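You operate a simulated robot arm through the tools that you are given. There is no shell and no other tool.

You run a simulated two-armed robot. Do the job below in one go: nothing can be reset, and whatever is moved stays where it is left.

TASK
Open the vent flap, set the dehumidifier to 60 % and run it till its display shows that.
Fine: then switch it off.

The check looks at the end state, three seconds after you hand in, the way a careful person would. Anything else that was tipped, shoved, dropped, spilled or broken makes it a failure.

THE ROBOT
Two 6-joint arms with two-finger parallel grippers on one trunk that stands fixed in place. Base frame: the origin is at the foot of the trunk, x ahead of it, y to its left, z up. Readings come in mm, rad, newtons and seconds.
The left shoulder is at [80, 216, 1610], the right one opposite. With the tool pointing down near the work surface each hand reaches from about 100 to 300 mm from the base axis, measured 20 degrees to its own side. Payload 3.43 kg a hand.
The TCP of each hand is the grasp point between the finger pads, 30 mm short of the fingertips. In the tool frame z runs along the fingers and y along their closing line. Largest opening 94 mm; finger width 28, thickness 10; the body of the gripper, 50 by 96 mm, starts 55 mm behind the TCP.
Orientation is that of the tool frame in the base frame, as [roll, pitch, yaw] about the fixed x, y, z axes, in that order (R = Rz(yaw) Ry(pitch) Rx(roll)). With the fingers straight down and closing along the base's y, the tool's x points along the base's -x, its y along +y and its z along -z.

THE INTERFACE
- The arms move only by the tool move_arm. It takes "left_increments", "right_increments" or both (then of equal length, played together; a hand with none holds still); each is a list of rows, each a list of 7 numbers: the turn, a rotation vector about the tool's x, y, z in rad, then the shift along the tool's x, y, z in mm, then the gripper command, from -1 (fully open) to 1 (shut), values between in proportion. In form: [[ax, ay, az, tx, ty, tz, claw], ...]. A call has 1 to 20 rows; each row shifts and turns the commanded pose from where the row before left it, along the tool's axes as they then stand. A row lasts 0.2 s, in which the tool goes at most 50 mm and 0.15 rad; a call with a longer step from one row to the next is refused whole, and so is a gripper value outside its range. A pose out of reach is approached as far as the arm can. The call stops where the force on the tool passes 70 N (or 10 N more than at its start, if that is more) or the arm is blocked; 0.2 s more then pass. The fingers move at their own pace (about 72 mm/s each) and stop on an object; they squeeze with about 29 N. The grip force told is the motor's: it shows also when the fingers shut on nothing. Time passes only in rows, and 0.2 s behind the last, so rows that do not move let the fingers close. The reply holds the time, the measured pose of the TCP, the force on the tool along the base axes, the opening and the grip force, in the units named above and with some noise, with the torque about the TCP (base axes, N m) and any sound that the robot's microphone picked up, and new pictures: "pictures" is both (left out), scene, wrist or none (wrist: the cameras of the hands that moved).
- Cameras (640 x 400 px; columns grow to the right, rows downward): "scene" is now at [101, 3.1, 1759]; the picture's right is [0.04, -1.00, 0.00], its down [-0.82, -0.03, -0.57] and it looks along [0.56, 0.02, -0.82] (base axes); focal length 347 px, centre (320, 200). "left" rides on the left gripper at [76, -14, -103] in its tool frame; the picture's right is [0.18, 0.98, 0.00], its down [-0.75, 0.14, -0.64] and it looks along [-0.63, 0.12, 0.77] (tool axes); focal length 243 px, centre (320, 200). "right" rides on the right gripper at [76, 14, -102] in its tool frame; the picture's right is [-0.18, 0.98, 0.00], its down [-0.75, -0.14, -0.64] and it looks along [-0.63, -0.12, 0.77] (tool axes); focal length 243 px, centre (320, 200). There is no depth. A picture from a camera that has moved, and an enlarged one, comes with that camera's place and axes in the base frame and with its lens.
- slide_trunk(by): slides the trunk up (or, below 0, down) by that many mm; the arms and the scene camera ride with it, the base frame stays. It gives what a move gives, with no picture.
- pan_tilt(pan, tilt): turns the head with the scene camera to pan (to the left, within 1.501 rad either way) and tilt (down, from -0.506 to 1.204), counted from straight ahead of the robot. It gives what a move gives, and a new picture of the scene camera.
- zoom(camera, box): a new picture of the part [left, top, right, bottom] of that camera's present view, enlarged. No time passes.
- close_job(): hands the job in; it is judged then, once.

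Places have to be worked out from the pictures, the camera data and where the tool is seen. Open the grippers and draw the arms clear of the work before you hand the job in, unless the task says otherwise.

The tools are called after "Emit:" by a JSON object that holds its "fn" and its "kwargs". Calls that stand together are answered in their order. move_arm: Moves the arms, as the interface text tells. Its arguments: {"type":"object","properties":{"left_increments":{"type":"array","items":{"type":"array","items":{"type":"number"}}},"right_increments":{"type":"array","items":{"type":"array","items":{"type":"number"}}},"pictures":{"type":"string","enum":["both","scene","wrist","none"]}},"required":[]} The other tools are called the same way: slide_trunk (by) slides the trunk up or down; pan_tilt (pan, tilt) turns the head that bears the scene camera; zoom (camera, box) takes an enlarged picture of a part of a camera's view; close_job () hands the job in.

At the start:

```text
t: 0.0
left_position: [614.2, 175.0, 1113.6]
left_orientation: [3.142, 0.0, -3.141]
left_wrist_force: [-0.6, 0.2, 0.2]
left_torque: [0.02, -0.03, 0.02]
left_grip_width: 93.8
left_grip_force: 0.0
right_position: [549.5, -324.3, 1071.5]
right_orientation: [-3.141, -0.001, 3.141]
right_wrist_force: [0.0, -0.1, 0.1]
right_torque: [0.02, -0.01, -0.01]
right_grip_width: 94.0
right_grip_force: 0.1
trunk travel left (down, up): [-840.0, 0.0]
head pan, tilt: [0.04, 0.97]
```

scene: 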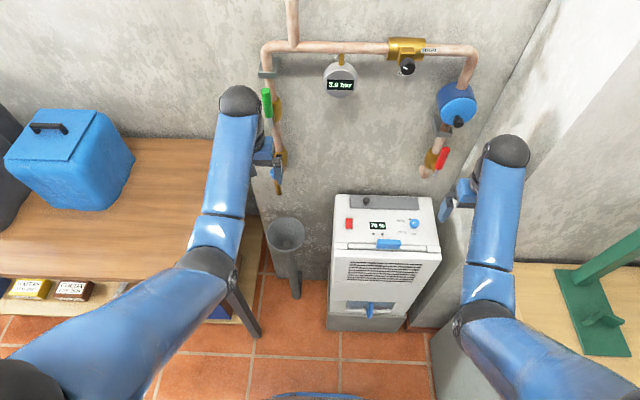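
right: 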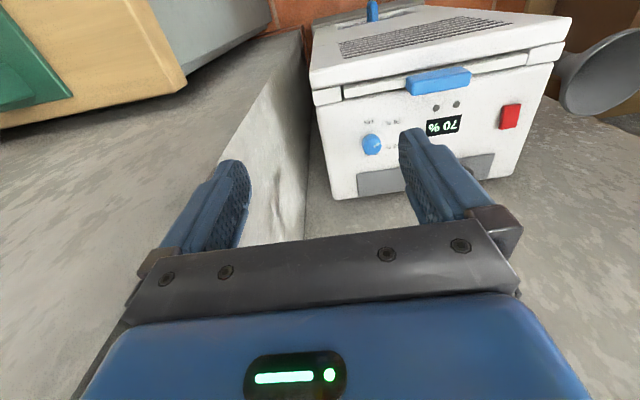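
left: 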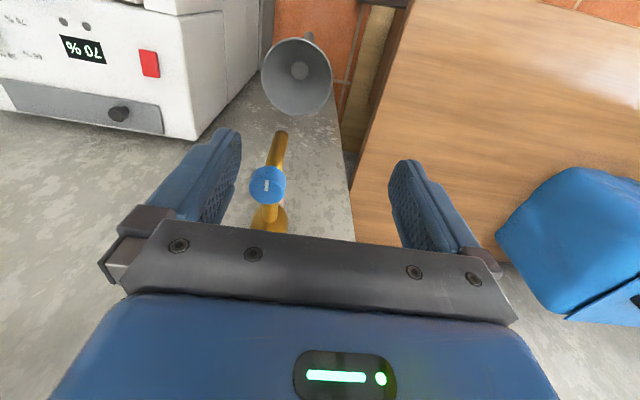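

The dehumidifier stands on the floor ahead, with a red switch, a display showing 70 %, a blue knob and a grey flap on top. I'll zoom in on it to see the details.

Emit:
{"fn": "zoom", "kwargs": {"camera": "scene", "box": [320, 180, 448, 260]}}

Emit:
{"fn": "zoom", "kwargs": {"camera": "scene", "box": [310, 240, 470, 340]}}

Emit:
{"fn": "zoom", "kwargs": {"camera": "right", "box": [310, 50, 550, 200]}}

Emit:
{"fn": "zoom", "kwargs": {"camera": "left", "box": [0, 0, 240, 150]}}

```text
5.00 times, centred on (384, 220) of scene
camera zoom: at [101.0, 3.1, 1759.0], right [0.04, -1.0, 0.0], down [-0.82, -0.03, -0.57], along [0.56, 0.02, -0.82], focal length 1734 px, centre (0, 100)
```

zoom: 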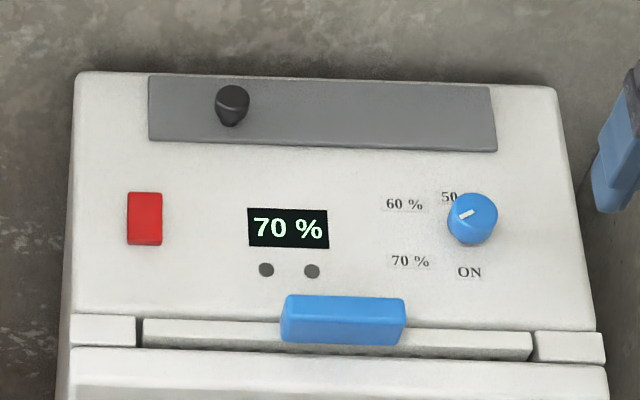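

```text
4.00 times, centred on (390, 290) of scene
camera zoom: at [101.0, 3.1, 1759.0], right [0.04, -1.0, 0.0], down [-0.82, -0.03, -0.57], along [0.56, 0.02, -0.82], focal length 1387 px, centre (40, -160)
```

zoom: 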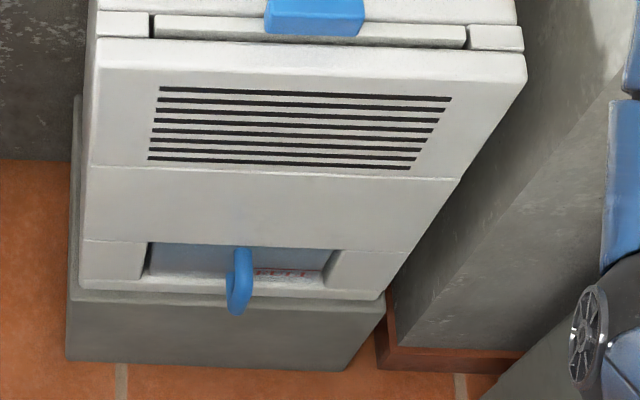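

```text
2.67 times, centred on (430, 125) of right
camera zoom: at [473.9, -309.9, 1173.4], right [0.18, 0.98, 0.0], down [0.75, -0.14, 0.64], along [0.63, -0.12, -0.77], focal length 647 px, centre (27, 400)
```

zoom: 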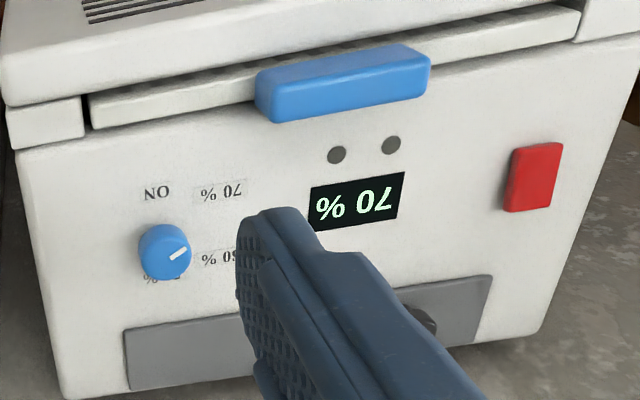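

```text
2.67 times, centred on (120, 75) of left
camera zoom: at [537.4, 159.4, 1216.5], right [-0.18, 0.98, 0.0], down [0.75, 0.14, 0.64], along [0.63, 0.12, -0.77], focal length 647 px, centre (853, 533)
```

zoom: 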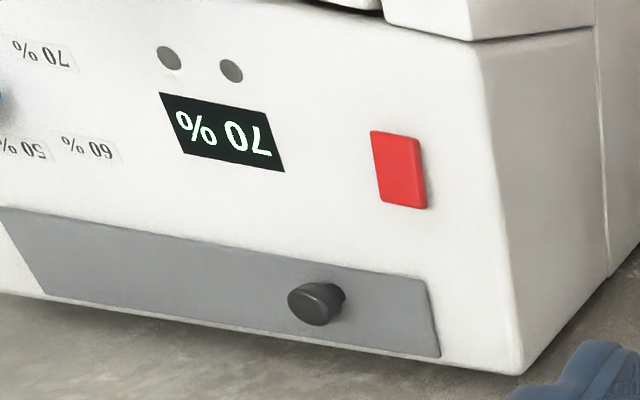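

Triangulating from the three views puts the red switch at about (655,-66,822), the knob's top at (650,-266,848) and the dark pull on the grey panel at (733,-125,838). I'll look closer at the labels, lamps and panel edges.

Emit:
{"fn": "zoom", "kwargs": {"camera": "scene", "box": [390, 210, 430, 235]}}

Emit:
{"fn": "zoom", "kwargs": {"camera": "scene", "box": [340, 185, 430, 241]}}

Emit:
{"fn": "zoom", "kwargs": {"camera": "scene", "box": [330, 290, 410, 340]}}

Emit:
{"fn": "zoom", "kwargs": {"camera": "scene", "box": [230, 20, 550, 220]}}

```text
16.00 times, centred on (410, 222) of scene
camera zoom: at [101.0, 3.1, 1759.0], right [0.04, -1.0, 0.0], down [-0.82, -0.03, -0.57], along [0.56, 0.02, -0.82], focal length 5549 px, centre (-1120, -160)
```

zoom: 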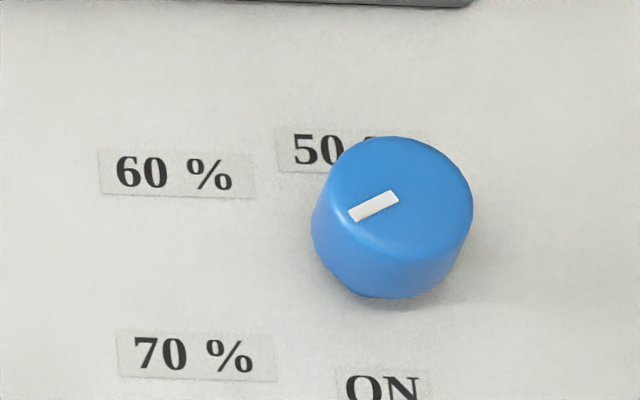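

```text
7.11 times, centred on (385, 213) of scene
camera zoom: at [101.0, 3.1, 1759.0], right [0.04, -1.0, 0.0], down [-0.82, -0.03, -0.57], along [0.56, 0.02, -0.82], focal length 2466 px, centre (-142, 108)
```

zoom: 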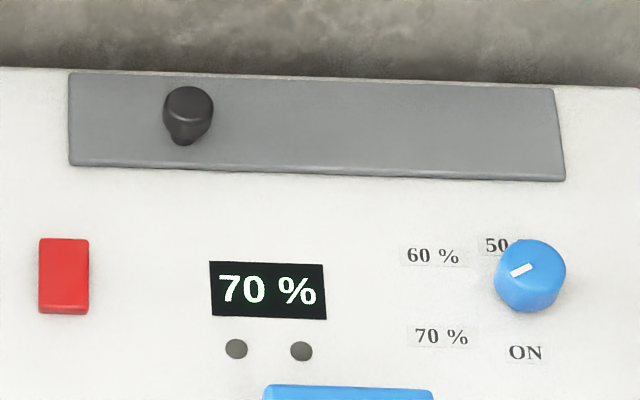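

```text
8.00 times, centred on (370, 315) of scene
camera zoom: at [101.0, 3.1, 1759.0], right [0.04, -1.0, 0.0], down [-0.82, -0.03, -0.57], along [0.56, 0.02, -0.82], focal length 2774 px, centre (-80, -720)
```

zoom: 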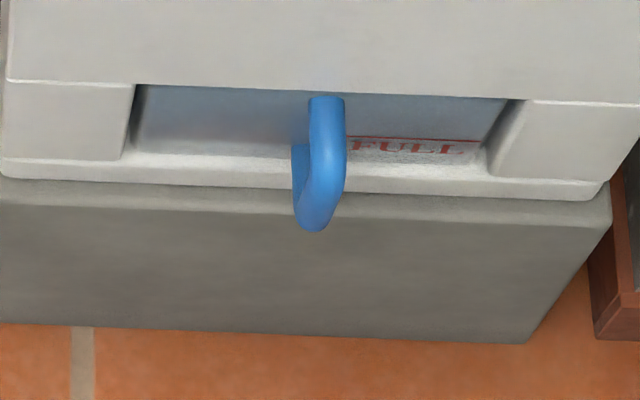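

```text
2.00 times, centred on (390, 120) of scene
camera zoom: at [101.0, 3.1, 1759.0], right [0.04, -1.0, 0.0], down [-0.82, -0.03, -0.57], along [0.56, 0.02, -0.82], focal length 694 px, centre (180, 360)
```

zoom: 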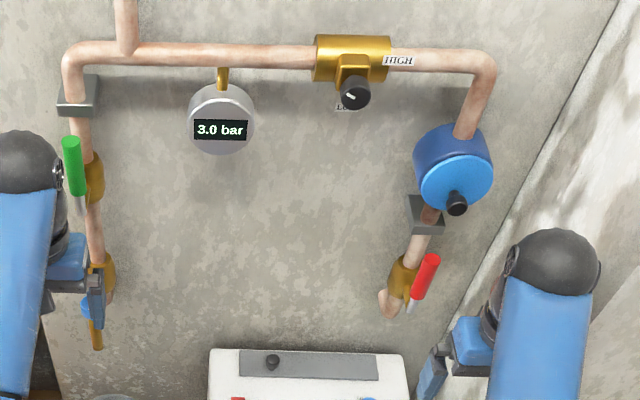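

The pointer now stands at 70 %, and 60 % is the next label clockwise seen from above. The left hand is close to the tap at about (659,140,1060), so I'll draw it back before I lower the trunk.

Emit:
{"fn": "move_arm", "kwargs": {"left_increments": [[0, 0, 0, 40, 0, -10, -1], [0, 0, 0, 40, 0, -10, -1], [0, 0, 0, 40, 0, -10, -1], [0, 0, 0, 40, 0, -10, -1]], "pictures": "none"}}

```text
t: 1.0
left_position: [495.7, 169.1, 1061.6]
left_orientation: [-3.141, 0.005, -3.141]
left_wrist_force: [-0.1, 0.0, 0.2]
left_torque: [-0.01, -0.04, 0.0]
left_grip_width: 93.8
left_grip_force: 0.1
left hand out of reach, approached as far as the arm can: row 1, 2, 3, 4
right_position: [548.6, -323.8, 1071.4]
right_orientation: [3.141, 0.002, 3.142]
right_wrist_force: [-0.2, 0.3, 0.4]
right_torque: [-0.02, 0.01, 0.01]
right_grip_width: 94.0
right_grip_force: 0.0
trunk travel left (down, up): [-840.0, 0.0]
head pan, tilt: [0.04, 0.97]
```

The left hand is clear of the tap at x≈496. Next I lower the trunk by 150 mm; both hands stay well above the machine's top at about 818 and the desk.

Emit:
{"fn": "slide_trunk", "kwargs": {"by": -150}}

Emit:
{"fn": "pan_tilt", "kwargs": {"pan": -0.2, "tilt": 0.85}}

```text
t: 2.8
left_position: [496.8, 169.4, 910.8]
left_orientation: [-3.141, 0.005, 3.141]
left_wrist_force: [-0.4, 0.4, -0.5]
left_torque: [0.01, 0.02, 0.01]
left_grip_width: 93.8
left_grip_force: 0.0
right_position: [550.3, -324.6, 920.8]
right_orientation: [-3.141, 0.0, -3.142]
right_wrist_force: [-0.1, 0.4, -0.3]
right_torque: [0.01, -0.02, 0.01]
right_grip_width: 93.7
right_grip_force: 0.0
trunk travel left (down, up): [-690.0, 150.0]
head pan, tilt: [0.04, 0.97]
```

```text
t: 3.5
left_position: [497.3, 168.5, 911.2]
left_orientation: [-3.141, 0.004, -3.141]
left_wrist_force: [-0.1, -0.6, 0.3]
left_torque: [0.0, 0.05, 0.06]
left_grip_width: 94.0
left_grip_force: 0.1
right_position: [550.1, -324.6, 920.0]
right_orientation: [-3.141, 0.001, 3.14]
right_wrist_force: [0.1, -0.6, -0.4]
right_torque: [0.01, 0.0, 0.01]
right_grip_width: 94.0
right_grip_force: 0.1
trunk travel left (down, up): [-690.0, 150.0]
head pan, tilt: [-0.201, 0.85]
camera scene: at [106.1, -15.3, 1618.0], right [-0.2, -0.98, 0.0], down [-0.74, 0.15, -0.66], along [0.65, -0.13, -0.75], focal length 347 px, centre (320, 200)
```

scene: 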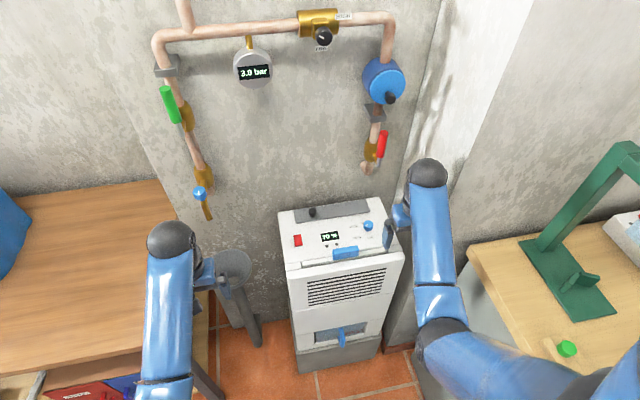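

From here the right hand (shoulder y≈-216) reaches the pull, knob and switch best, so the left hand will stay back. I'll move the right hand at its present height to about (640,-125,920) for a closer wrist view of the flap.

Emit:
{"fn": "move_arm", "kwargs": {"right_increments": [[0, 0, 0, 0, 40, 0, -1], [0, 0, 0, 0, 40, 0, -1], [0, 0, 0, 0, 40, 0, -1], [0, 0, 0, 0, 40, 0, -1], [0, 0, 0, 0, 40, 0, -1], [0, 0, 0, -30, 0, 0, -1], [0, 0, 0, -30, 0, 0, -1], [0, 0, 0, -30, 0, 0, -1]]}}

```text
t: 5.3
left_position: [498.3, 169.5, 910.4]
left_orientation: [3.141, 0.002, -3.142]
left_wrist_force: [0.1, -0.7, -0.4]
left_torque: [-0.01, 0.04, 0.02]
left_grip_width: 94.3
left_grip_force: 0.0
right_position: [639.8, -124.5, 918.7]
right_orientation: [-3.141, -0.003, 3.141]
right_wrist_force: [-0.1, -0.2, -0.6]
right_torque: [0.01, 0.02, -0.01]
right_grip_width: 94.2
right_grip_force: 0.1
trunk travel left (down, up): [-690.0, 150.0]
head pan, tilt: [-0.201, 0.85]
camera scene: at [107.0, -14.7, 1617.9], right [-0.2, -0.98, 0.0], down [-0.74, 0.15, -0.66], along [0.65, -0.13, -0.75], focal length 347 px, centre (320, 200)
camera right: at [564.4, -111.0, 1022.1], right [0.18, 0.98, 0.0], down [0.75, -0.14, 0.64], along [0.63, -0.12, -0.77], focal length 243 px, centre (320, 200)
```

scene: 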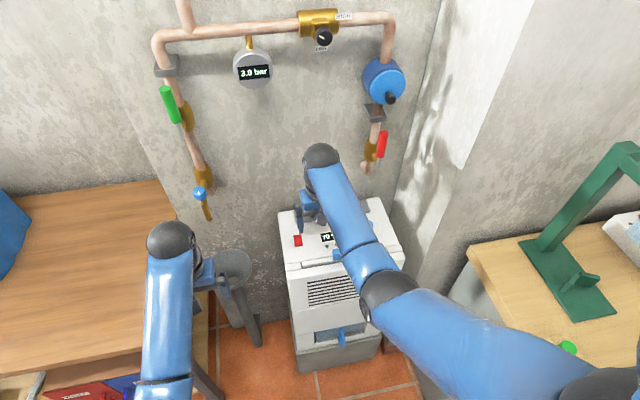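
right: 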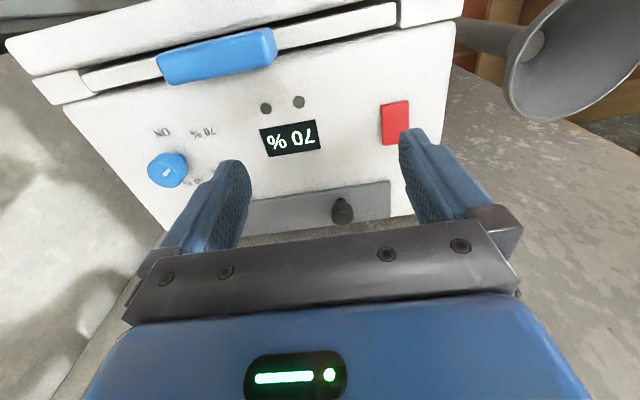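

The pull shows at (342,210) in the wrist view, which gives about (732,-121) at z≈838 and agrees with the earlier estimate. I'll zoom in to look for a hinge or slide.

Emit:
{"fn": "zoom", "kwargs": {"camera": "right", "box": [240, 170, 416, 250]}}

Emit:
{"fn": "zoom", "kwargs": {"camera": "right", "box": [140, 90, 340, 215]}}

```text
3.64 times, centred on (328, 210) of right
camera zoom: at [564.4, -111.0, 1022.1], right [0.18, 0.98, 0.0], down [0.75, -0.14, 0.64], along [0.63, -0.12, -0.77], focal length 882 px, centre (291, 164)
```

zoom: 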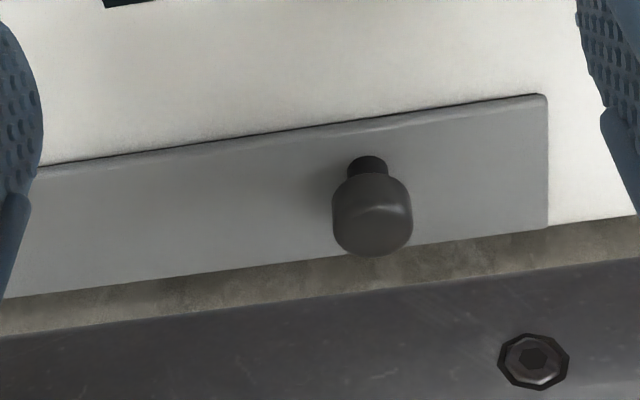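

```text
3.20 times, centred on (240, 152) of right
camera zoom: at [564.4, -111.0, 1022.1], right [0.18, 0.98, 0.0], down [0.75, -0.14, 0.64], along [0.63, -0.12, -0.77], focal length 776 px, centre (576, 352)
```

zoom: 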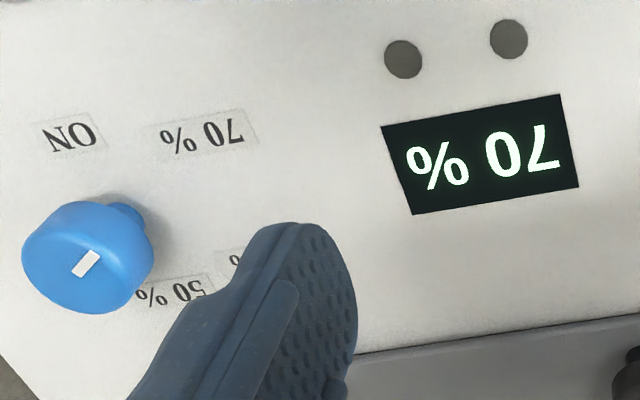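

The panel has a raised front lip with a shadow gap under it and its pull sits near that front edge, so it looks hinged along the rear (x≈768). I'll tilt the hand 0.6 rad so the fingers point forward and down, which keeps the gripper body off the wall, and move closer.

Emit:
{"fn": "move_arm", "kwargs": {"right_increments": [[0, -0.12, 0, 0, 0, 0, -1], [0, -0.12, 0, 0, 0, 0, -1], [0, -0.12, 0, 0, 0, 0, -1], [0, -0.12, 0, 0, 0, 0, -1], [0, -0.12, 0, 0, 0, 0, -1], [0, 0, 0, 0, 0, 0, -1]]}}

```text
t: 6.7
left_position: [496.7, 169.6, 910.1]
left_orientation: [-3.141, 0.003, 3.141]
left_wrist_force: [1.0, -0.1, 0.2]
left_torque: [0.01, -0.01, 0.02]
left_grip_width: 93.9
left_grip_force: 0.2
right_position: [640.0, -123.3, 920.4]
right_orientation: [-3.141, 0.602, -3.139]
right_wrist_force: [0.7, -0.3, 0.0]
right_torque: [-0.01, 0.01, 0.01]
right_grip_width: 94.1
right_grip_force: 0.0
trunk travel left (down, up): [-690.0, 150.0]
head pan, tilt: [-0.201, 0.85]
camera scene: at [106.6, -15.3, 1618.0], right [-0.2, -0.98, 0.0], down [-0.74, 0.15, -0.66], along [0.65, -0.13, -0.75], focal length 347 px, centre (320, 200)
camera right: at [519.3, -109.6, 961.8], right [0.15, 0.98, 0.1], down [0.26, -0.14, 0.96], along [0.95, -0.12, -0.27], focal length 243 px, centre (320, 200)
```

scene: 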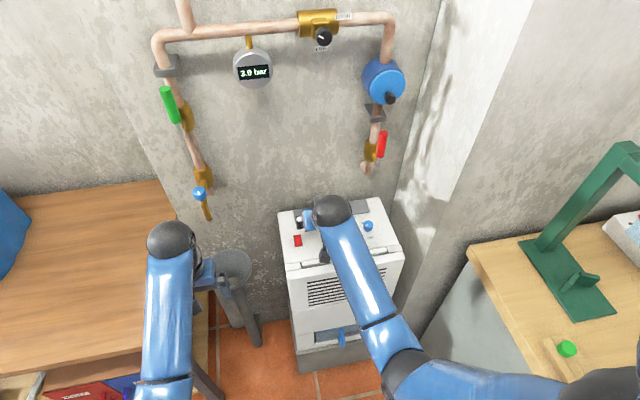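
right: 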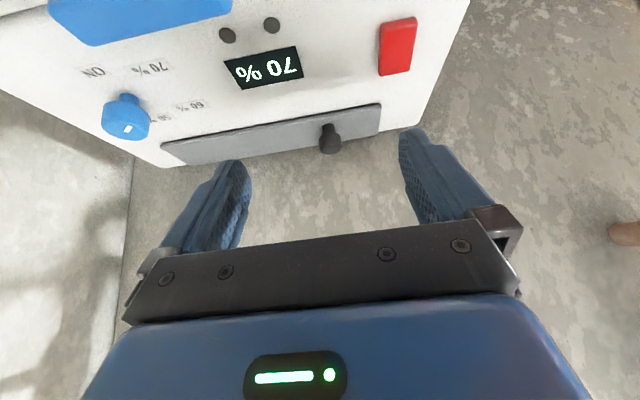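

The hand is tilted and this lower view should give better heights. I'll zoom in on the pull and on the knob with its labels.

Emit:
{"fn": "zoom", "kwargs": {"camera": "right", "box": [280, 90, 408, 170]}}

Emit:
{"fn": "zoom", "kwargs": {"camera": "right", "box": [70, 50, 230, 150]}}

```text
5.00 times, centred on (344, 130) of right
camera zoom: at [519.3, -109.6, 961.8], right [0.15, 0.98, 0.1], down [0.26, -0.14, 0.96], along [0.95, -0.12, -0.27], focal length 1213 px, centre (200, 550)
```

zoom: 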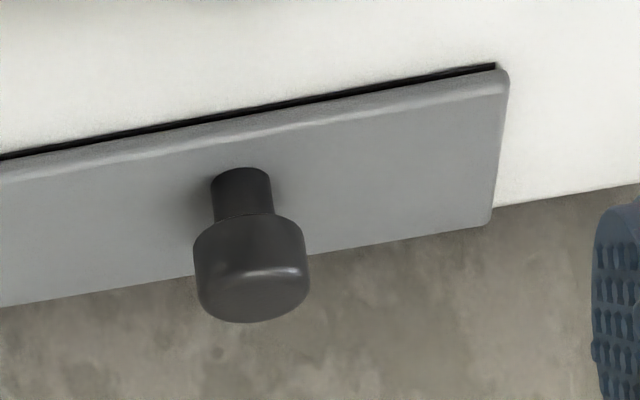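

```text
4.00 times, centred on (150, 100) of right
camera zoom: at [519.3, -109.6, 961.8], right [0.15, 0.98, 0.1], down [0.26, -0.14, 0.96], along [0.95, -0.12, -0.27], focal length 970 px, centre (1000, 600)
```

zoom: 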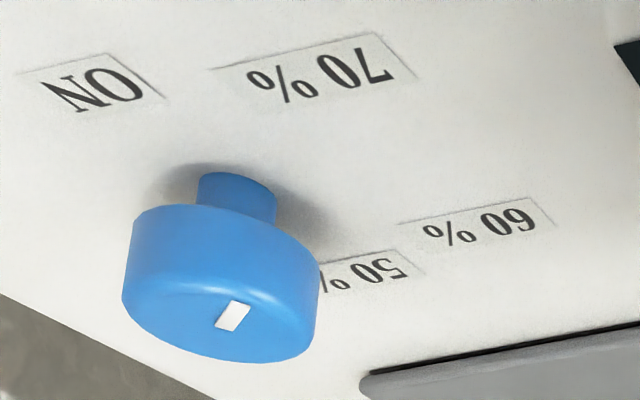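

The pull's head comes out near (735,-120.5,838), about 23 mm across, with the panel top at z≈820. I'll move to about (723,-120,895), just above and in front of it, and look again.

Emit:
{"fn": "move_arm", "kwargs": {"right_increments": [[0, 0, 0, -18.1, 1, 22.5, -1], [0, 0, 0, -18.1, 1, 22.5, -1], [0, 0, 0, -18.1, 1, 22.5, -1], [0, 0, 0, 0, 0, 0, -1]]}}

```text
t: 7.7
left_position: [497.3, 169.6, 910.5]
left_orientation: [3.142, 0.003, -3.141]
left_wrist_force: [0.4, -0.2, 0.1]
left_torque: [-0.01, -0.01, 0.05]
left_grip_width: 94.1
left_grip_force: 0.1
right_position: [720.5, -120.8, 895.5]
right_orientation: [3.142, 0.602, 3.141]
right_wrist_force: [-0.5, -0.8, -0.7]
right_torque: [-0.01, -0.01, -0.01]
right_grip_width: 93.8
right_grip_force: 0.0
trunk travel left (down, up): [-690.0, 150.0]
head pan, tilt: [-0.201, 0.85]
camera scene: at [105.7, -15.4, 1618.0], right [-0.2, -0.98, 0.0], down [-0.74, 0.15, -0.66], along [0.65, -0.13, -0.75], focal length 347 px, centre (320, 200)
camera right: at [600.1, -107.5, 937.4], right [0.15, 0.98, 0.1], down [0.26, -0.14, 0.96], along [0.95, -0.12, -0.28], focal length 243 px, centre (320, 200)
```

scene: 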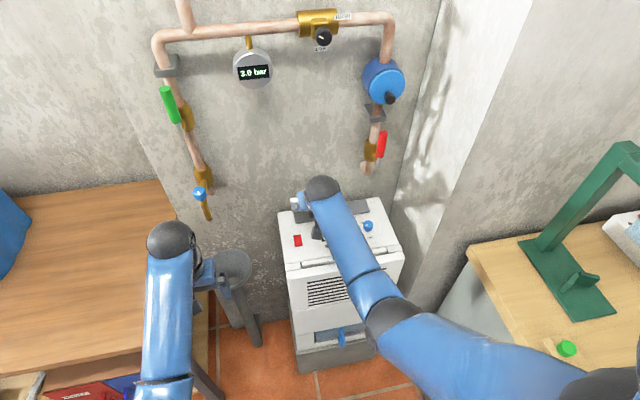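
right: 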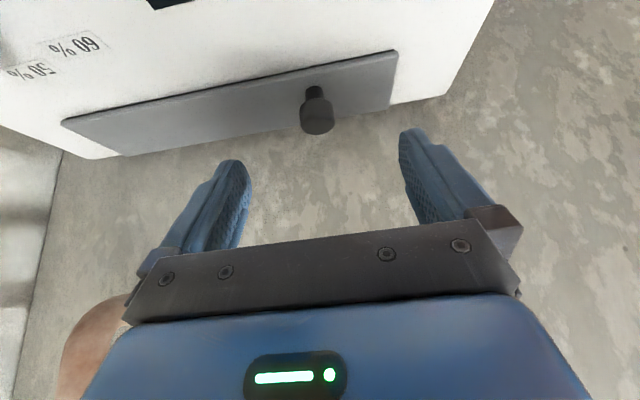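

Now the head comes out near (739,-121,837), with the fingers about centred on it sideways. I'll descend most of the way slowly and check.

Emit:
{"fn": "move_arm", "kwargs": {"right_increments": [[0, 0, 0, 4, 0, 9.4, -1], [0, 0, 0, 4, 0, 9.4, -1], [0, 0, 0, 4, 0, 9.4, -1], [0, 0, 0, 0, 0, 0, -1]], "pictures": "wrist"}}

Emit:
{"fn": "zoom", "kwargs": {"camera": "right", "box": [220, 60, 412, 180]}}

Emit:
{"fn": "zoom", "kwargs": {"camera": "scene", "box": [272, 170, 400, 250]}}

```text
t: 8.7
left_position: [497.1, 170.1, 910.6]
left_orientation: [-3.14, 0.003, -3.141]
left_wrist_force: [0.2, 0.2, 1.0]
left_torque: [-0.03, -0.01, 0.0]
left_grip_width: 94.0
left_grip_force: 0.1
right_position: [728.3, -121.3, 866.0]
right_orientation: [-3.141, 0.601, -3.139]
right_wrist_force: [-0.2, 0.0, -0.4]
right_torque: [-0.01, -0.01, -0.05]
right_grip_width: 94.1
right_grip_force: 0.1
trunk travel left (down, up): [-690.0, 150.0]
head pan, tilt: [-0.201, 0.85]
camera right: at [608.2, -106.8, 907.2], right [0.15, 0.98, 0.1], down [0.26, -0.14, 0.96], along [0.95, -0.12, -0.28], focal length 243 px, centre (320, 200)
```

right: 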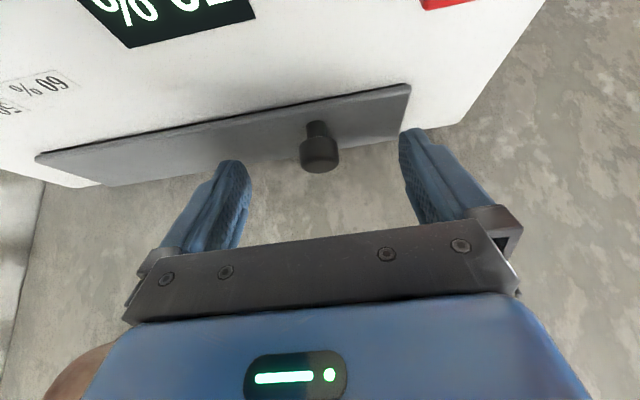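

```text
3.33 times, centred on (316, 120) of right
camera zoom: at [608.2, -106.8, 907.2], right [0.15, 0.98, 0.1], down [0.26, -0.14, 0.96], along [0.95, -0.12, -0.28], focal length 809 px, centre (333, 467)
```

zoom: 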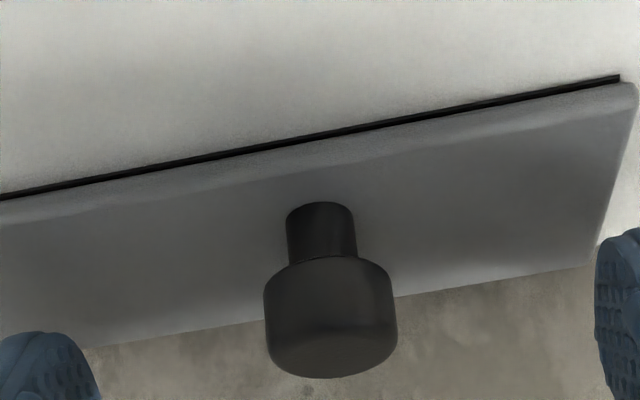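

```text
5.00 times, centred on (336, 210) of scene
camera zoom: at [106.3, -15.3, 1618.0], right [-0.2, -0.98, 0.0], down [-0.74, 0.15, -0.66], along [0.65, -0.13, -0.75], focal length 1734 px, centre (240, 150)
```

zoom: 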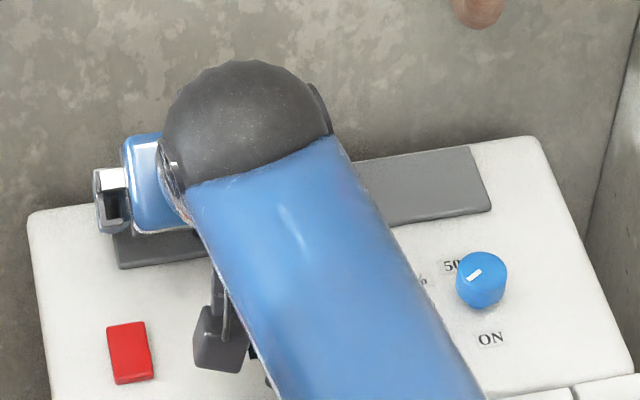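

The head lies along the line through the fingertips, only a few mm beyond them. I'll push 10 mm along the fingers and close the grip on it.

Emit:
{"fn": "move_arm", "kwargs": {"right_increments": [[0, 0, 0, 0, 0, 5, -1], [0, 0, 0, 0, 0, 5, -1], [0, 0, 0, 0, 0, 0, -1], [0, 0, 0, 0, 0, 0, 1], [0, 0, 0, 0, 0, 0, 1], [0, 0, 0, 0, 0, 0, 1], [0, 0, 0, 0, 0, 0, 1], [0, 0, 0, 0, 0, 0, 1]], "pictures": "wrist"}}

Emit:
{"fn": "zoom", "kwargs": {"camera": "right", "box": [220, 60, 412, 180]}}

```text
t: 10.5
left_position: [495.4, 170.2, 910.9]
left_orientation: [-3.141, 0.005, -3.139]
left_wrist_force: [-1.4, -0.8, 0.8]
left_torque: [-0.03, 0.03, -0.01]
left_grip_width: 94.0
left_grip_force: 0.0
right_position: [733.2, -119.7, 859.6]
right_orientation: [-3.141, 0.604, -3.141]
right_wrist_force: [-1.3, 2.8, 14.4]
right_torque: [0.08, -0.18, 0.04]
right_grip_width: 23.2
right_grip_force: 44.5
trunk travel left (down, up): [-690.0, 150.0]
head pan, tilt: [-0.201, 0.85]
camera right: at [613.0, -105.7, 900.8], right [0.15, 0.98, 0.1], down [0.26, -0.14, 0.96], along [0.96, -0.12, -0.27], focal length 243 px, centre (320, 200)
```

right: 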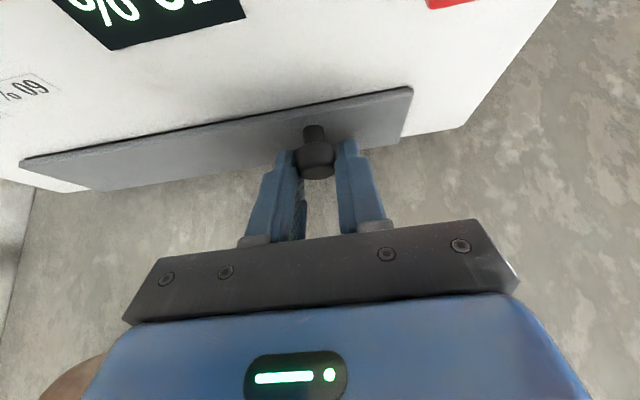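

```text
3.33 times, centred on (316, 120) of right
camera zoom: at [613.0, -105.7, 900.8], right [0.15, 0.98, 0.1], down [0.26, -0.14, 0.96], along [0.96, -0.12, -0.27], focal length 809 px, centre (333, 467)
```

zoom: 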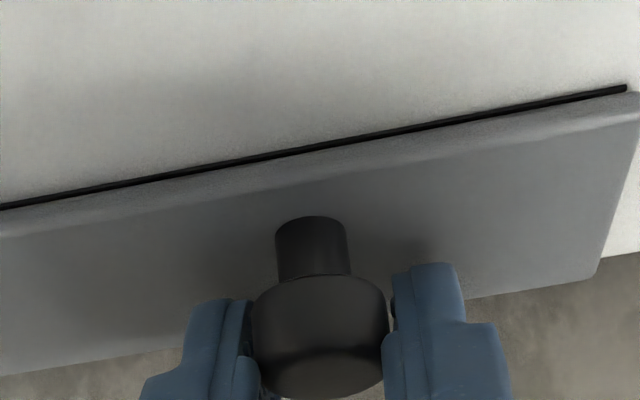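

The grip closed on the head (23 mm) with about 14 N upward force, so the fingertip corner rests on the panel at z≈826. To give the flap room to swing in the grip, I'll loosen, shift the hand back so only the finger ends hold the head, and check.

Emit:
{"fn": "move_arm", "kwargs": {"right_increments": [[0, 0, 0, 0, 0, 0, 0.1], [0, 0, 0, 0, 0, -3, 0.1], [0, 0, 0, 5, 0, -4, 0.1], [0, 0, 0, 5, 0, -3, 0.1], [0, 0, 0, 0, 0, 0, 0.1]], "pictures": "wrist"}}

Emit:
{"fn": "zoom", "kwargs": {"camera": "right", "box": [220, 60, 412, 180]}}

```text
t: 11.7
left_position: [496.8, 169.9, 911.5]
left_orientation: [3.141, 0.003, -3.14]
left_wrist_force: [0.5, -0.5, -0.9]
left_torque: [0.03, 0.01, 0.02]
left_grip_width: 93.9
left_grip_force: 0.1
right_position: [719.6, -121.4, 859.1]
right_orientation: [3.141, 0.599, 3.141]
right_wrist_force: [1.3, 0.4, 7.2]
right_torque: [0.02, -0.05, 0.07]
right_grip_width: 42.6
right_grip_force: 0.0
trunk travel left (down, up): [-690.0, 150.0]
head pan, tilt: [-0.201, 0.85]
camera right: at [598.6, -106.2, 901.4], right [0.15, 0.98, 0.1], down [0.26, -0.14, 0.96], along [0.95, -0.12, -0.28], focal length 243 px, centre (320, 200)
```

right: 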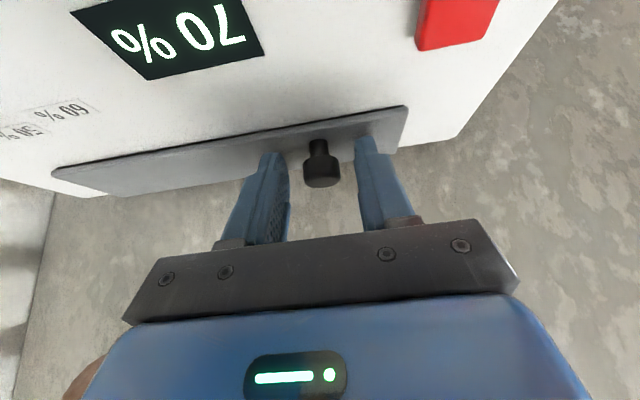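

```text
3.33 times, centred on (316, 120) of right
camera zoom: at [598.6, -106.2, 901.4], right [0.15, 0.98, 0.1], down [0.26, -0.14, 0.96], along [0.95, -0.12, -0.28], focal length 809 px, centre (333, 467)
```

zoom: 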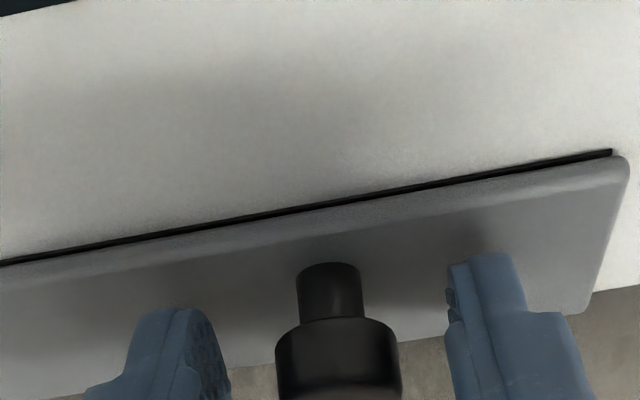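

By the ray, the head's centre is at about (729,-121,845), roughly 15 mm beyond the TCP and centred across the fingers, and the tips still just touch the panel. I'll back off 6 mm along the fingers and close again.

Emit:
{"fn": "move_arm", "kwargs": {"right_increments": [[0, 0, 0, 0, 0, -3.5, 0.1], [0, 0, 0, 0, 0, -3.5, 0.1], [0, 0, 0, 0, 0, 0, 0.1], [0, 0, 0, 0, 0, 0, 1], [0, 0, 0, 0, 0, 0, 1], [0, 0, 0, 0, 0, 0, 1], [0, 0, 0, 0, 0, 0, 1]], "pictures": "wrist"}}

Emit:
{"fn": "zoom", "kwargs": {"camera": "right", "box": [220, 90, 412, 210]}}

```text
t: 13.3
left_position: [496.9, 170.6, 910.7]
left_orientation: [-3.14, 0.004, -3.141]
left_wrist_force: [0.5, -0.2, -0.4]
left_torque: [0.04, 0.05, 0.01]
left_grip_width: 94.0
left_grip_force: 0.1
right_position: [715.7, -119.2, 865.7]
right_orientation: [3.141, 0.599, -3.14]
right_wrist_force: [-4.5, 7.2, -3.6]
right_torque: [0.48, 0.26, 0.15]
right_grip_width: 21.2
right_grip_force: 44.9
trunk travel left (down, up): [-690.0, 150.0]
head pan, tilt: [-0.201, 0.85]
camera right: at [595.4, -105.8, 907.5], right [0.15, 0.98, 0.1], down [0.26, -0.14, 0.95], along [0.95, -0.12, -0.28], focal length 243 px, centre (320, 200)
```

right: 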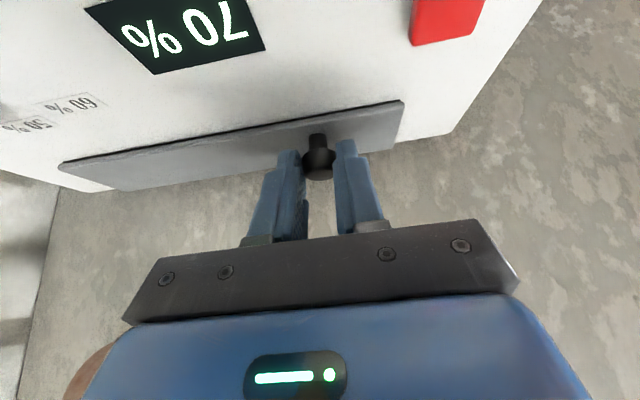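

```text
3.33 times, centred on (316, 150) of right
camera zoom: at [595.4, -105.8, 907.5], right [0.15, 0.98, 0.1], down [0.26, -0.14, 0.95], along [0.95, -0.12, -0.28], focal length 809 px, centre (333, 367)
```

zoom: 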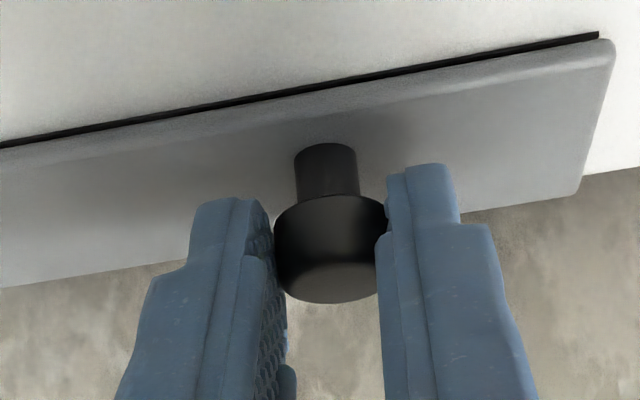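

The grip is now at 21 mm, probably on the rounded top rim of the head. I'll reopen slightly, go 3 mm deeper, and grip again for a safer hold.

Emit:
{"fn": "move_arm", "kwargs": {"right_increments": [[0, 0, 0, 0, 0, 0, 0.3], [0, 0, 0, 0, -1, 3.5, 0.3], [0, 0, 0, 0, 0, 0, 0.3], [0, 0, 0, 0, 0, 0, 1], [0, 0, 0, 0, 0, 0, 1], [0, 0, 0, 0, 0, 0, 1]], "pictures": "none"}}

```text
t: 14.7
left_position: [498.9, 171.7, 909.9]
left_orientation: [-3.141, 0.002, 3.141]
left_wrist_force: [0.2, 0.3, 0.6]
left_torque: [0.0, 0.0, -0.01]
left_grip_width: 93.9
left_grip_force: 0.0
right_position: [718.3, -118.6, 862.3]
right_orientation: [-3.141, 0.601, -3.139]
right_wrist_force: [0.7, 12.5, -1.3]
right_torque: [0.28, 0.01, 0.22]
right_grip_width: 21.5
right_grip_force: 45.0
trunk travel left (down, up): [-690.0, 150.0]
head pan, tilt: [-0.201, 0.85]
```

The hold is firm and centred at y≈-118.6. I'll lift a first 10° about the assumed rear hinge at (763, 823), easing the sideways strain, and read the forces.

Emit:
{"fn": "move_arm", "kwargs": {"right_increments": [[0, 0, 0, -2.2, 1.5, -0.8, 1], [0, 0, 0, -2.2, 0, -0.7, 1], [0, 0, 0, -2.3, 0, -0.7, 1], [0, 0, 0, 0, 0, 0, 1]], "pictures": "wrist"}}

Emit:
{"fn": "zoom", "kwargs": {"camera": "right", "box": [220, 90, 412, 210]}}

```text
t: 15.7
left_position: [497.0, 170.8, 910.3]
left_orientation: [-3.141, 0.001, 3.141]
left_wrist_force: [-0.3, -0.2, -0.5]
left_torque: [-0.01, 0.02, -0.03]
left_grip_width: 94.0
left_grip_force: 0.0
right_position: [721.2, -119.7, 865.8]
right_orientation: [3.141, 0.59, -3.141]
right_wrist_force: [-17.0, 11.6, -18.4]
right_torque: [0.22, 1.4, 0.15]
right_grip_width: 21.7
right_grip_force: 44.4
trunk travel left (down, up): [-690.0, 150.0]
head pan, tilt: [-0.201, 0.85]
camera right: at [600.3, -105.6, 908.0], right [0.15, 0.98, 0.1], down [0.27, -0.14, 0.95], along [0.95, -0.12, -0.29], focal length 243 px, centre (320, 200)
```

right: 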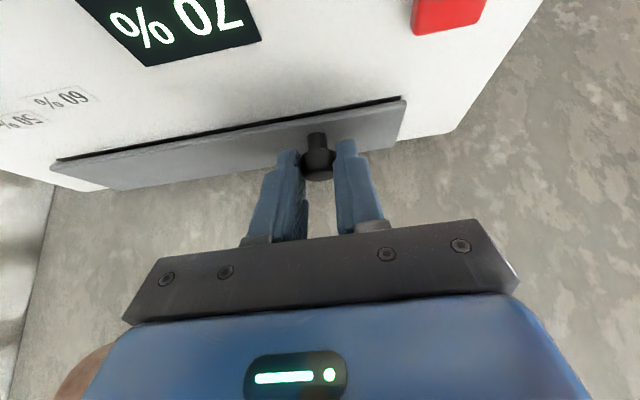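

```text
3.33 times, centred on (316, 150) of right
camera zoom: at [600.3, -105.6, 908.0], right [0.15, 0.98, 0.1], down [0.27, -0.14, 0.95], along [0.95, -0.12, -0.29], focal length 809 px, centre (333, 367)
```

zoom: 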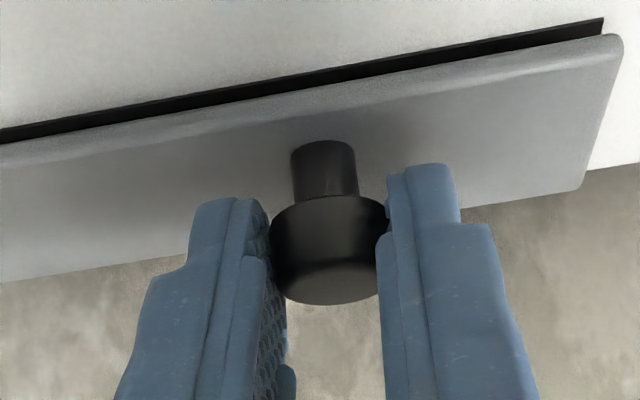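

The gap at the flap's front edge widened evenly, so the rear hinge is confirmed, with some hinge friction. I'll continue along the arc to about 40°, tilting the hand back with it.

Emit:
{"fn": "move_arm", "kwargs": {"right_increments": [[0, 0.06, 0, -6.7, 0, -1.03, 1], [0, 0.06, 0, -6.76, 0, -0.57, 1], [0, 0.06, 0, -6.79, 0, -0.14, 1], [0, 0.06, 0, -6.79, 0, 0.32, 1], [0, 0, 0, 0, 0, 0, 1]], "pictures": "both"}}

Emit:
{"fn": "zoom", "kwargs": {"camera": "right", "box": [220, 90, 412, 210]}}

```text
t: 16.9
left_position: [496.0, 170.7, 911.3]
left_orientation: [-3.139, 0.004, -3.139]
left_wrist_force: [0.1, -0.1, 0.1]
left_torque: [0.01, -0.01, 0.01]
left_grip_width: 94.2
left_grip_force: 0.1
right_position: [741.8, -119.9, 881.4]
right_orientation: [-3.14, 0.355, -3.14]
right_wrist_force: [-20.5, 11.0, -11.0]
right_torque: [0.16, 1.39, -0.02]
right_grip_width: 21.1
right_grip_force: 45.4
trunk travel left (down, up): [-690.0, 150.0]
head pan, tilt: [-0.201, 0.85]
camera scene: at [104.3, -13.7, 1618.1], right [-0.2, -0.98, 0.0], down [-0.74, 0.15, -0.66], along [0.65, -0.13, -0.75], focal length 347 px, centre (320, 200)
camera right: at [635.2, -105.5, 951.2], right [0.17, 0.98, 0.06], down [0.48, -0.14, 0.86], along [0.86, -0.12, -0.5], focal length 243 px, centre (320, 200)
```

scene: 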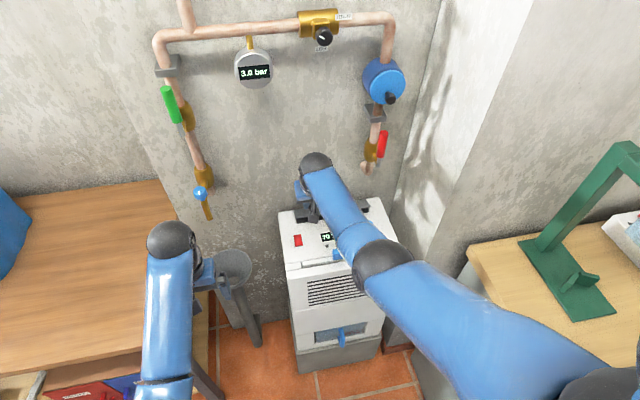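
right: 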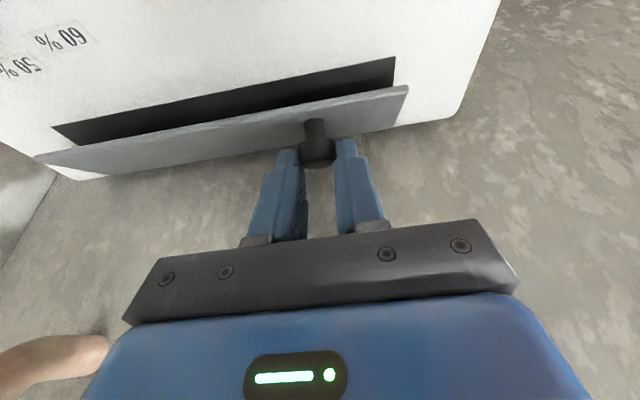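

```text
3.33 times, centred on (316, 150) of right
camera zoom: at [635.2, -105.5, 951.2], right [0.17, 0.98, 0.06], down [0.48, -0.14, 0.86], along [0.86, -0.12, -0.5], focal length 809 px, centre (333, 367)
```

zoom: 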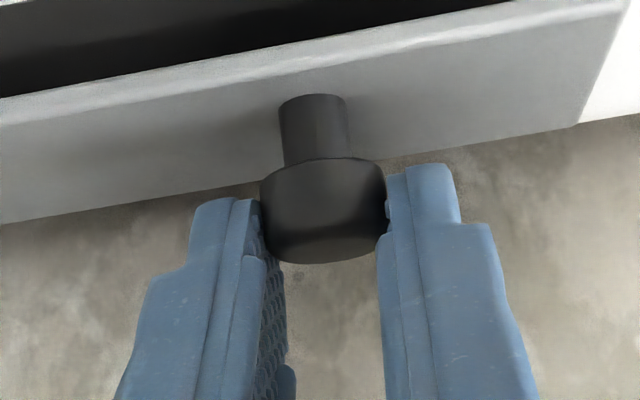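

The flap follows and stands about 35–40° open with steady force. I'll continue the arc towards about 80°.

Emit:
{"fn": "move_arm", "kwargs": {"right_increments": [[0, 0.06, 0, -6.74, 0, 0.77, 1], [0, 0.06, 0, -6.65, 0, 1.21, 1], [0, 0.06, 0, -6.55, 0, 1.64, 1], [0, 0, 0, 0, 0, 0, 1]], "pictures": "wrist"}}

Emit:
{"fn": "zoom", "kwargs": {"camera": "scene", "box": [272, 170, 400, 250]}}

```text
t: 17.9
left_position: [500.2, 171.8, 908.1]
left_orientation: [-3.137, -0.001, -3.14]
left_wrist_force: [0.4, -0.1, -0.8]
left_torque: [-0.01, -0.01, -0.01]
left_grip_width: 94.1
left_grip_force: 0.1
right_position: [745.0, -119.5, 894.9]
right_orientation: [-3.141, 0.183, -3.139]
right_wrist_force: [20.6, 28.2, -23.5]
right_torque: [0.8, -1.01, 0.05]
right_grip_width: 21.9
right_grip_force: 45.0
right hand out of reach, approached as far as the arm can: row 2, 3
trunk travel left (down, up): [-690.0, 150.0]
head pan, tilt: [-0.201, 0.85]
camera right: at [651.7, -105.9, 981.8], right [0.18, 0.98, 0.03], down [0.62, -0.14, 0.77], along [0.76, -0.12, -0.64], focal length 243 px, centre (320, 200)
```

right: 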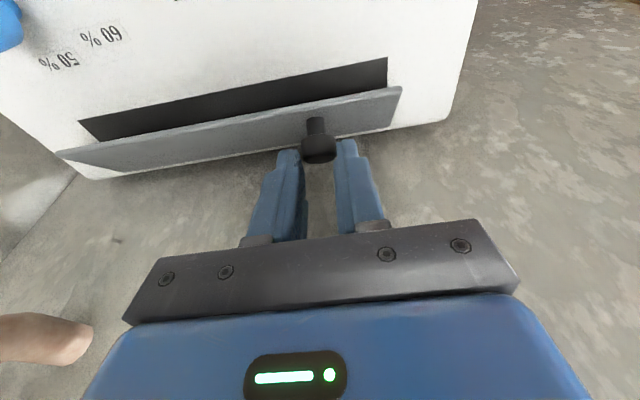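

```text
5.00 times, centred on (336, 210) of scene
camera zoom: at [113.2, -9.4, 1617.6], right [-0.2, -0.98, 0.0], down [-0.74, 0.15, -0.66], along [0.64, -0.13, -0.75], focal length 1734 px, centre (240, 150)
```

zoom: 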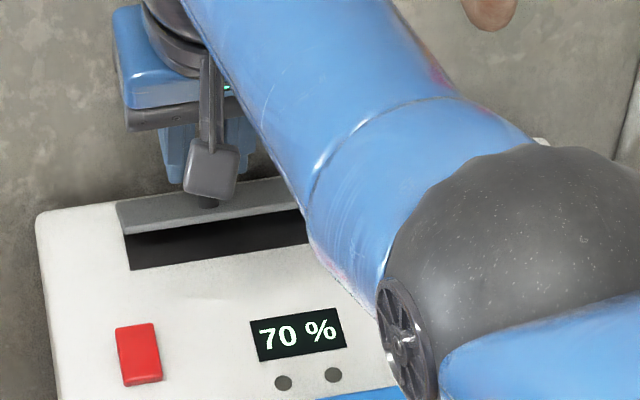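

Near vertical tilt this pose runs out of reach, and strain is building. I'll step back those two increments, then release and see whether the flap holds by itself.

Emit:
{"fn": "move_arm", "kwargs": {"right_increments": [[0, -0.06, 0, 6.55, 0, -1.64, 1], [0, -0.06, 0, 6.65, 0, -1.21, 1], [0, 0, 0, 0, 0, 0, 1]], "pictures": "none"}}

```text
t: 18.7
left_position: [496.7, 169.7, 912.0]
left_orientation: [-3.14, 0.005, 3.141]
left_wrist_force: [-0.1, 0.8, -0.1]
left_torque: [-0.01, 0.01, -0.03]
left_grip_width: 94.3
left_grip_force: 0.1
right_position: [727.6, -129.2, 898.1]
right_orientation: [-3.136, 0.303, 3.137]
right_wrist_force: [-6.9, -16.5, 11.5]
right_torque: [-0.38, 0.08, -0.06]
right_grip_width: 0.1
right_grip_force: 33.0
trunk travel left (down, up): [-690.0, 150.0]
head pan, tilt: [-0.201, 0.85]
```

The fingers slipped off the head and are now shut on nothing. I'll take a look before moving further.

Emit:
{"fn": "move_arm", "kwargs": {"right_increments": [[0, 0, 0, 0, 0, 0, 1]], "pictures": "both"}}

Emit:
{"fn": "zoom", "kwargs": {"camera": "scene", "box": [272, 170, 400, 250]}}

Emit:
{"fn": "zoom", "kwargs": {"camera": "right", "box": [220, 90, 412, 210]}}

```text
t: 19.1
left_position: [496.7, 170.9, 910.8]
left_orientation: [-3.14, 0.004, -3.139]
left_wrist_force: [-0.6, 0.6, -0.5]
left_torque: [-0.03, -0.01, 0.03]
left_grip_width: 94.0
left_grip_force: 0.1
right_position: [726.1, -121.9, 897.0]
right_orientation: [3.139, 0.302, -3.138]
right_wrist_force: [-4.7, 0.6, 7.9]
right_torque: [-0.01, 0.12, 0.05]
right_grip_width: 0.0
right_grip_force: 33.2
trunk travel left (down, up): [-690.0, 150.0]
head pan, tilt: [-0.201, 0.85]
camera scene: at [104.3, -13.8, 1618.2], right [-0.2, -0.98, 0.0], down [-0.74, 0.15, -0.66], along [0.65, -0.13, -0.75], focal length 347 px, centre (320, 200)
camera right: at [623.3, -107.5, 972.0], right [0.17, 0.98, 0.06], down [0.53, -0.14, 0.84], along [0.83, -0.11, -0.54], focal length 243 px, centre (320, 200)
```

scene: 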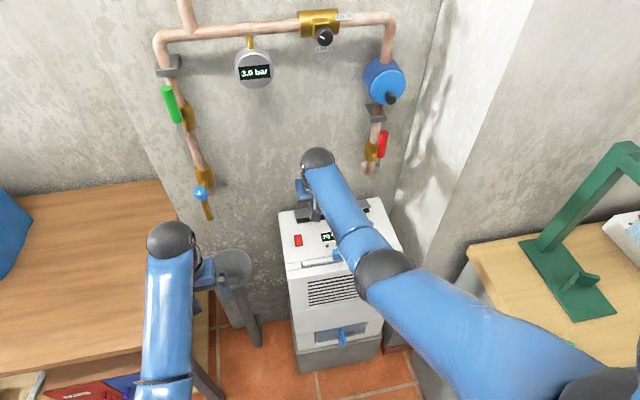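
right: 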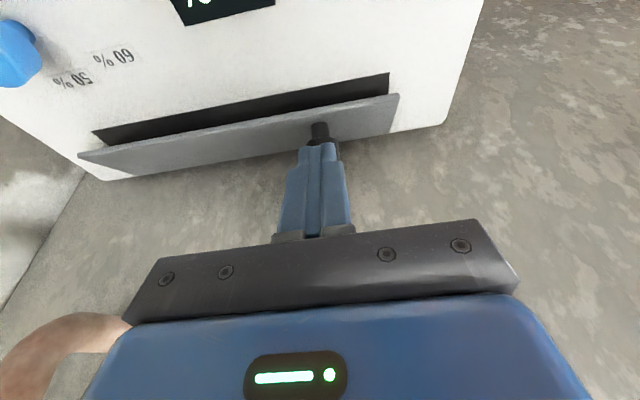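

```text
5.00 times, centred on (336, 210) of scene
camera zoom: at [104.3, -13.8, 1618.2], right [-0.2, -0.98, 0.0], down [-0.74, 0.15, -0.66], along [0.65, -0.13, -0.75], focal length 1734 px, centre (240, 150)
```

zoom: 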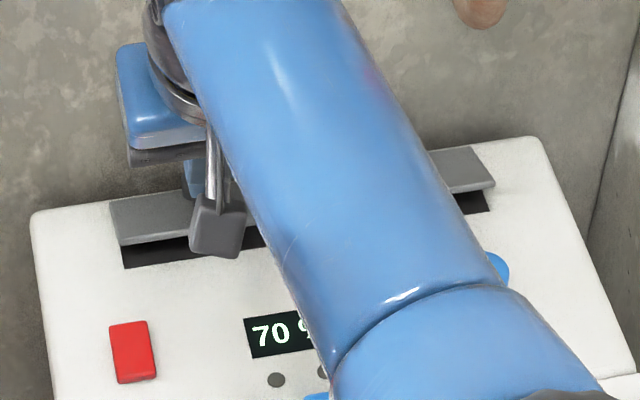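

```text
3.33 times, centred on (316, 150) of right
camera zoom: at [623.3, -107.5, 972.0], right [0.17, 0.98, 0.06], down [0.53, -0.14, 0.84], along [0.83, -0.11, -0.54], focal length 809 px, centre (333, 367)
```

zoom: 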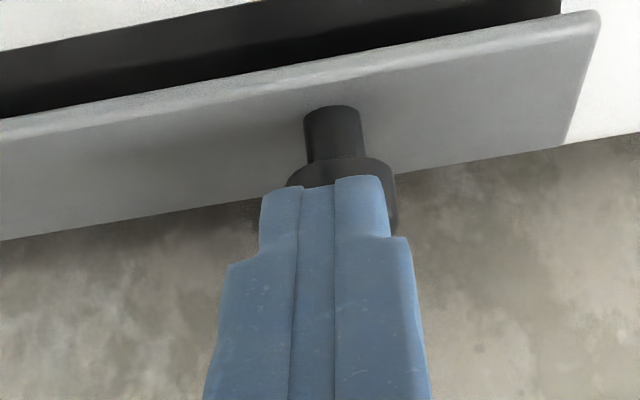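

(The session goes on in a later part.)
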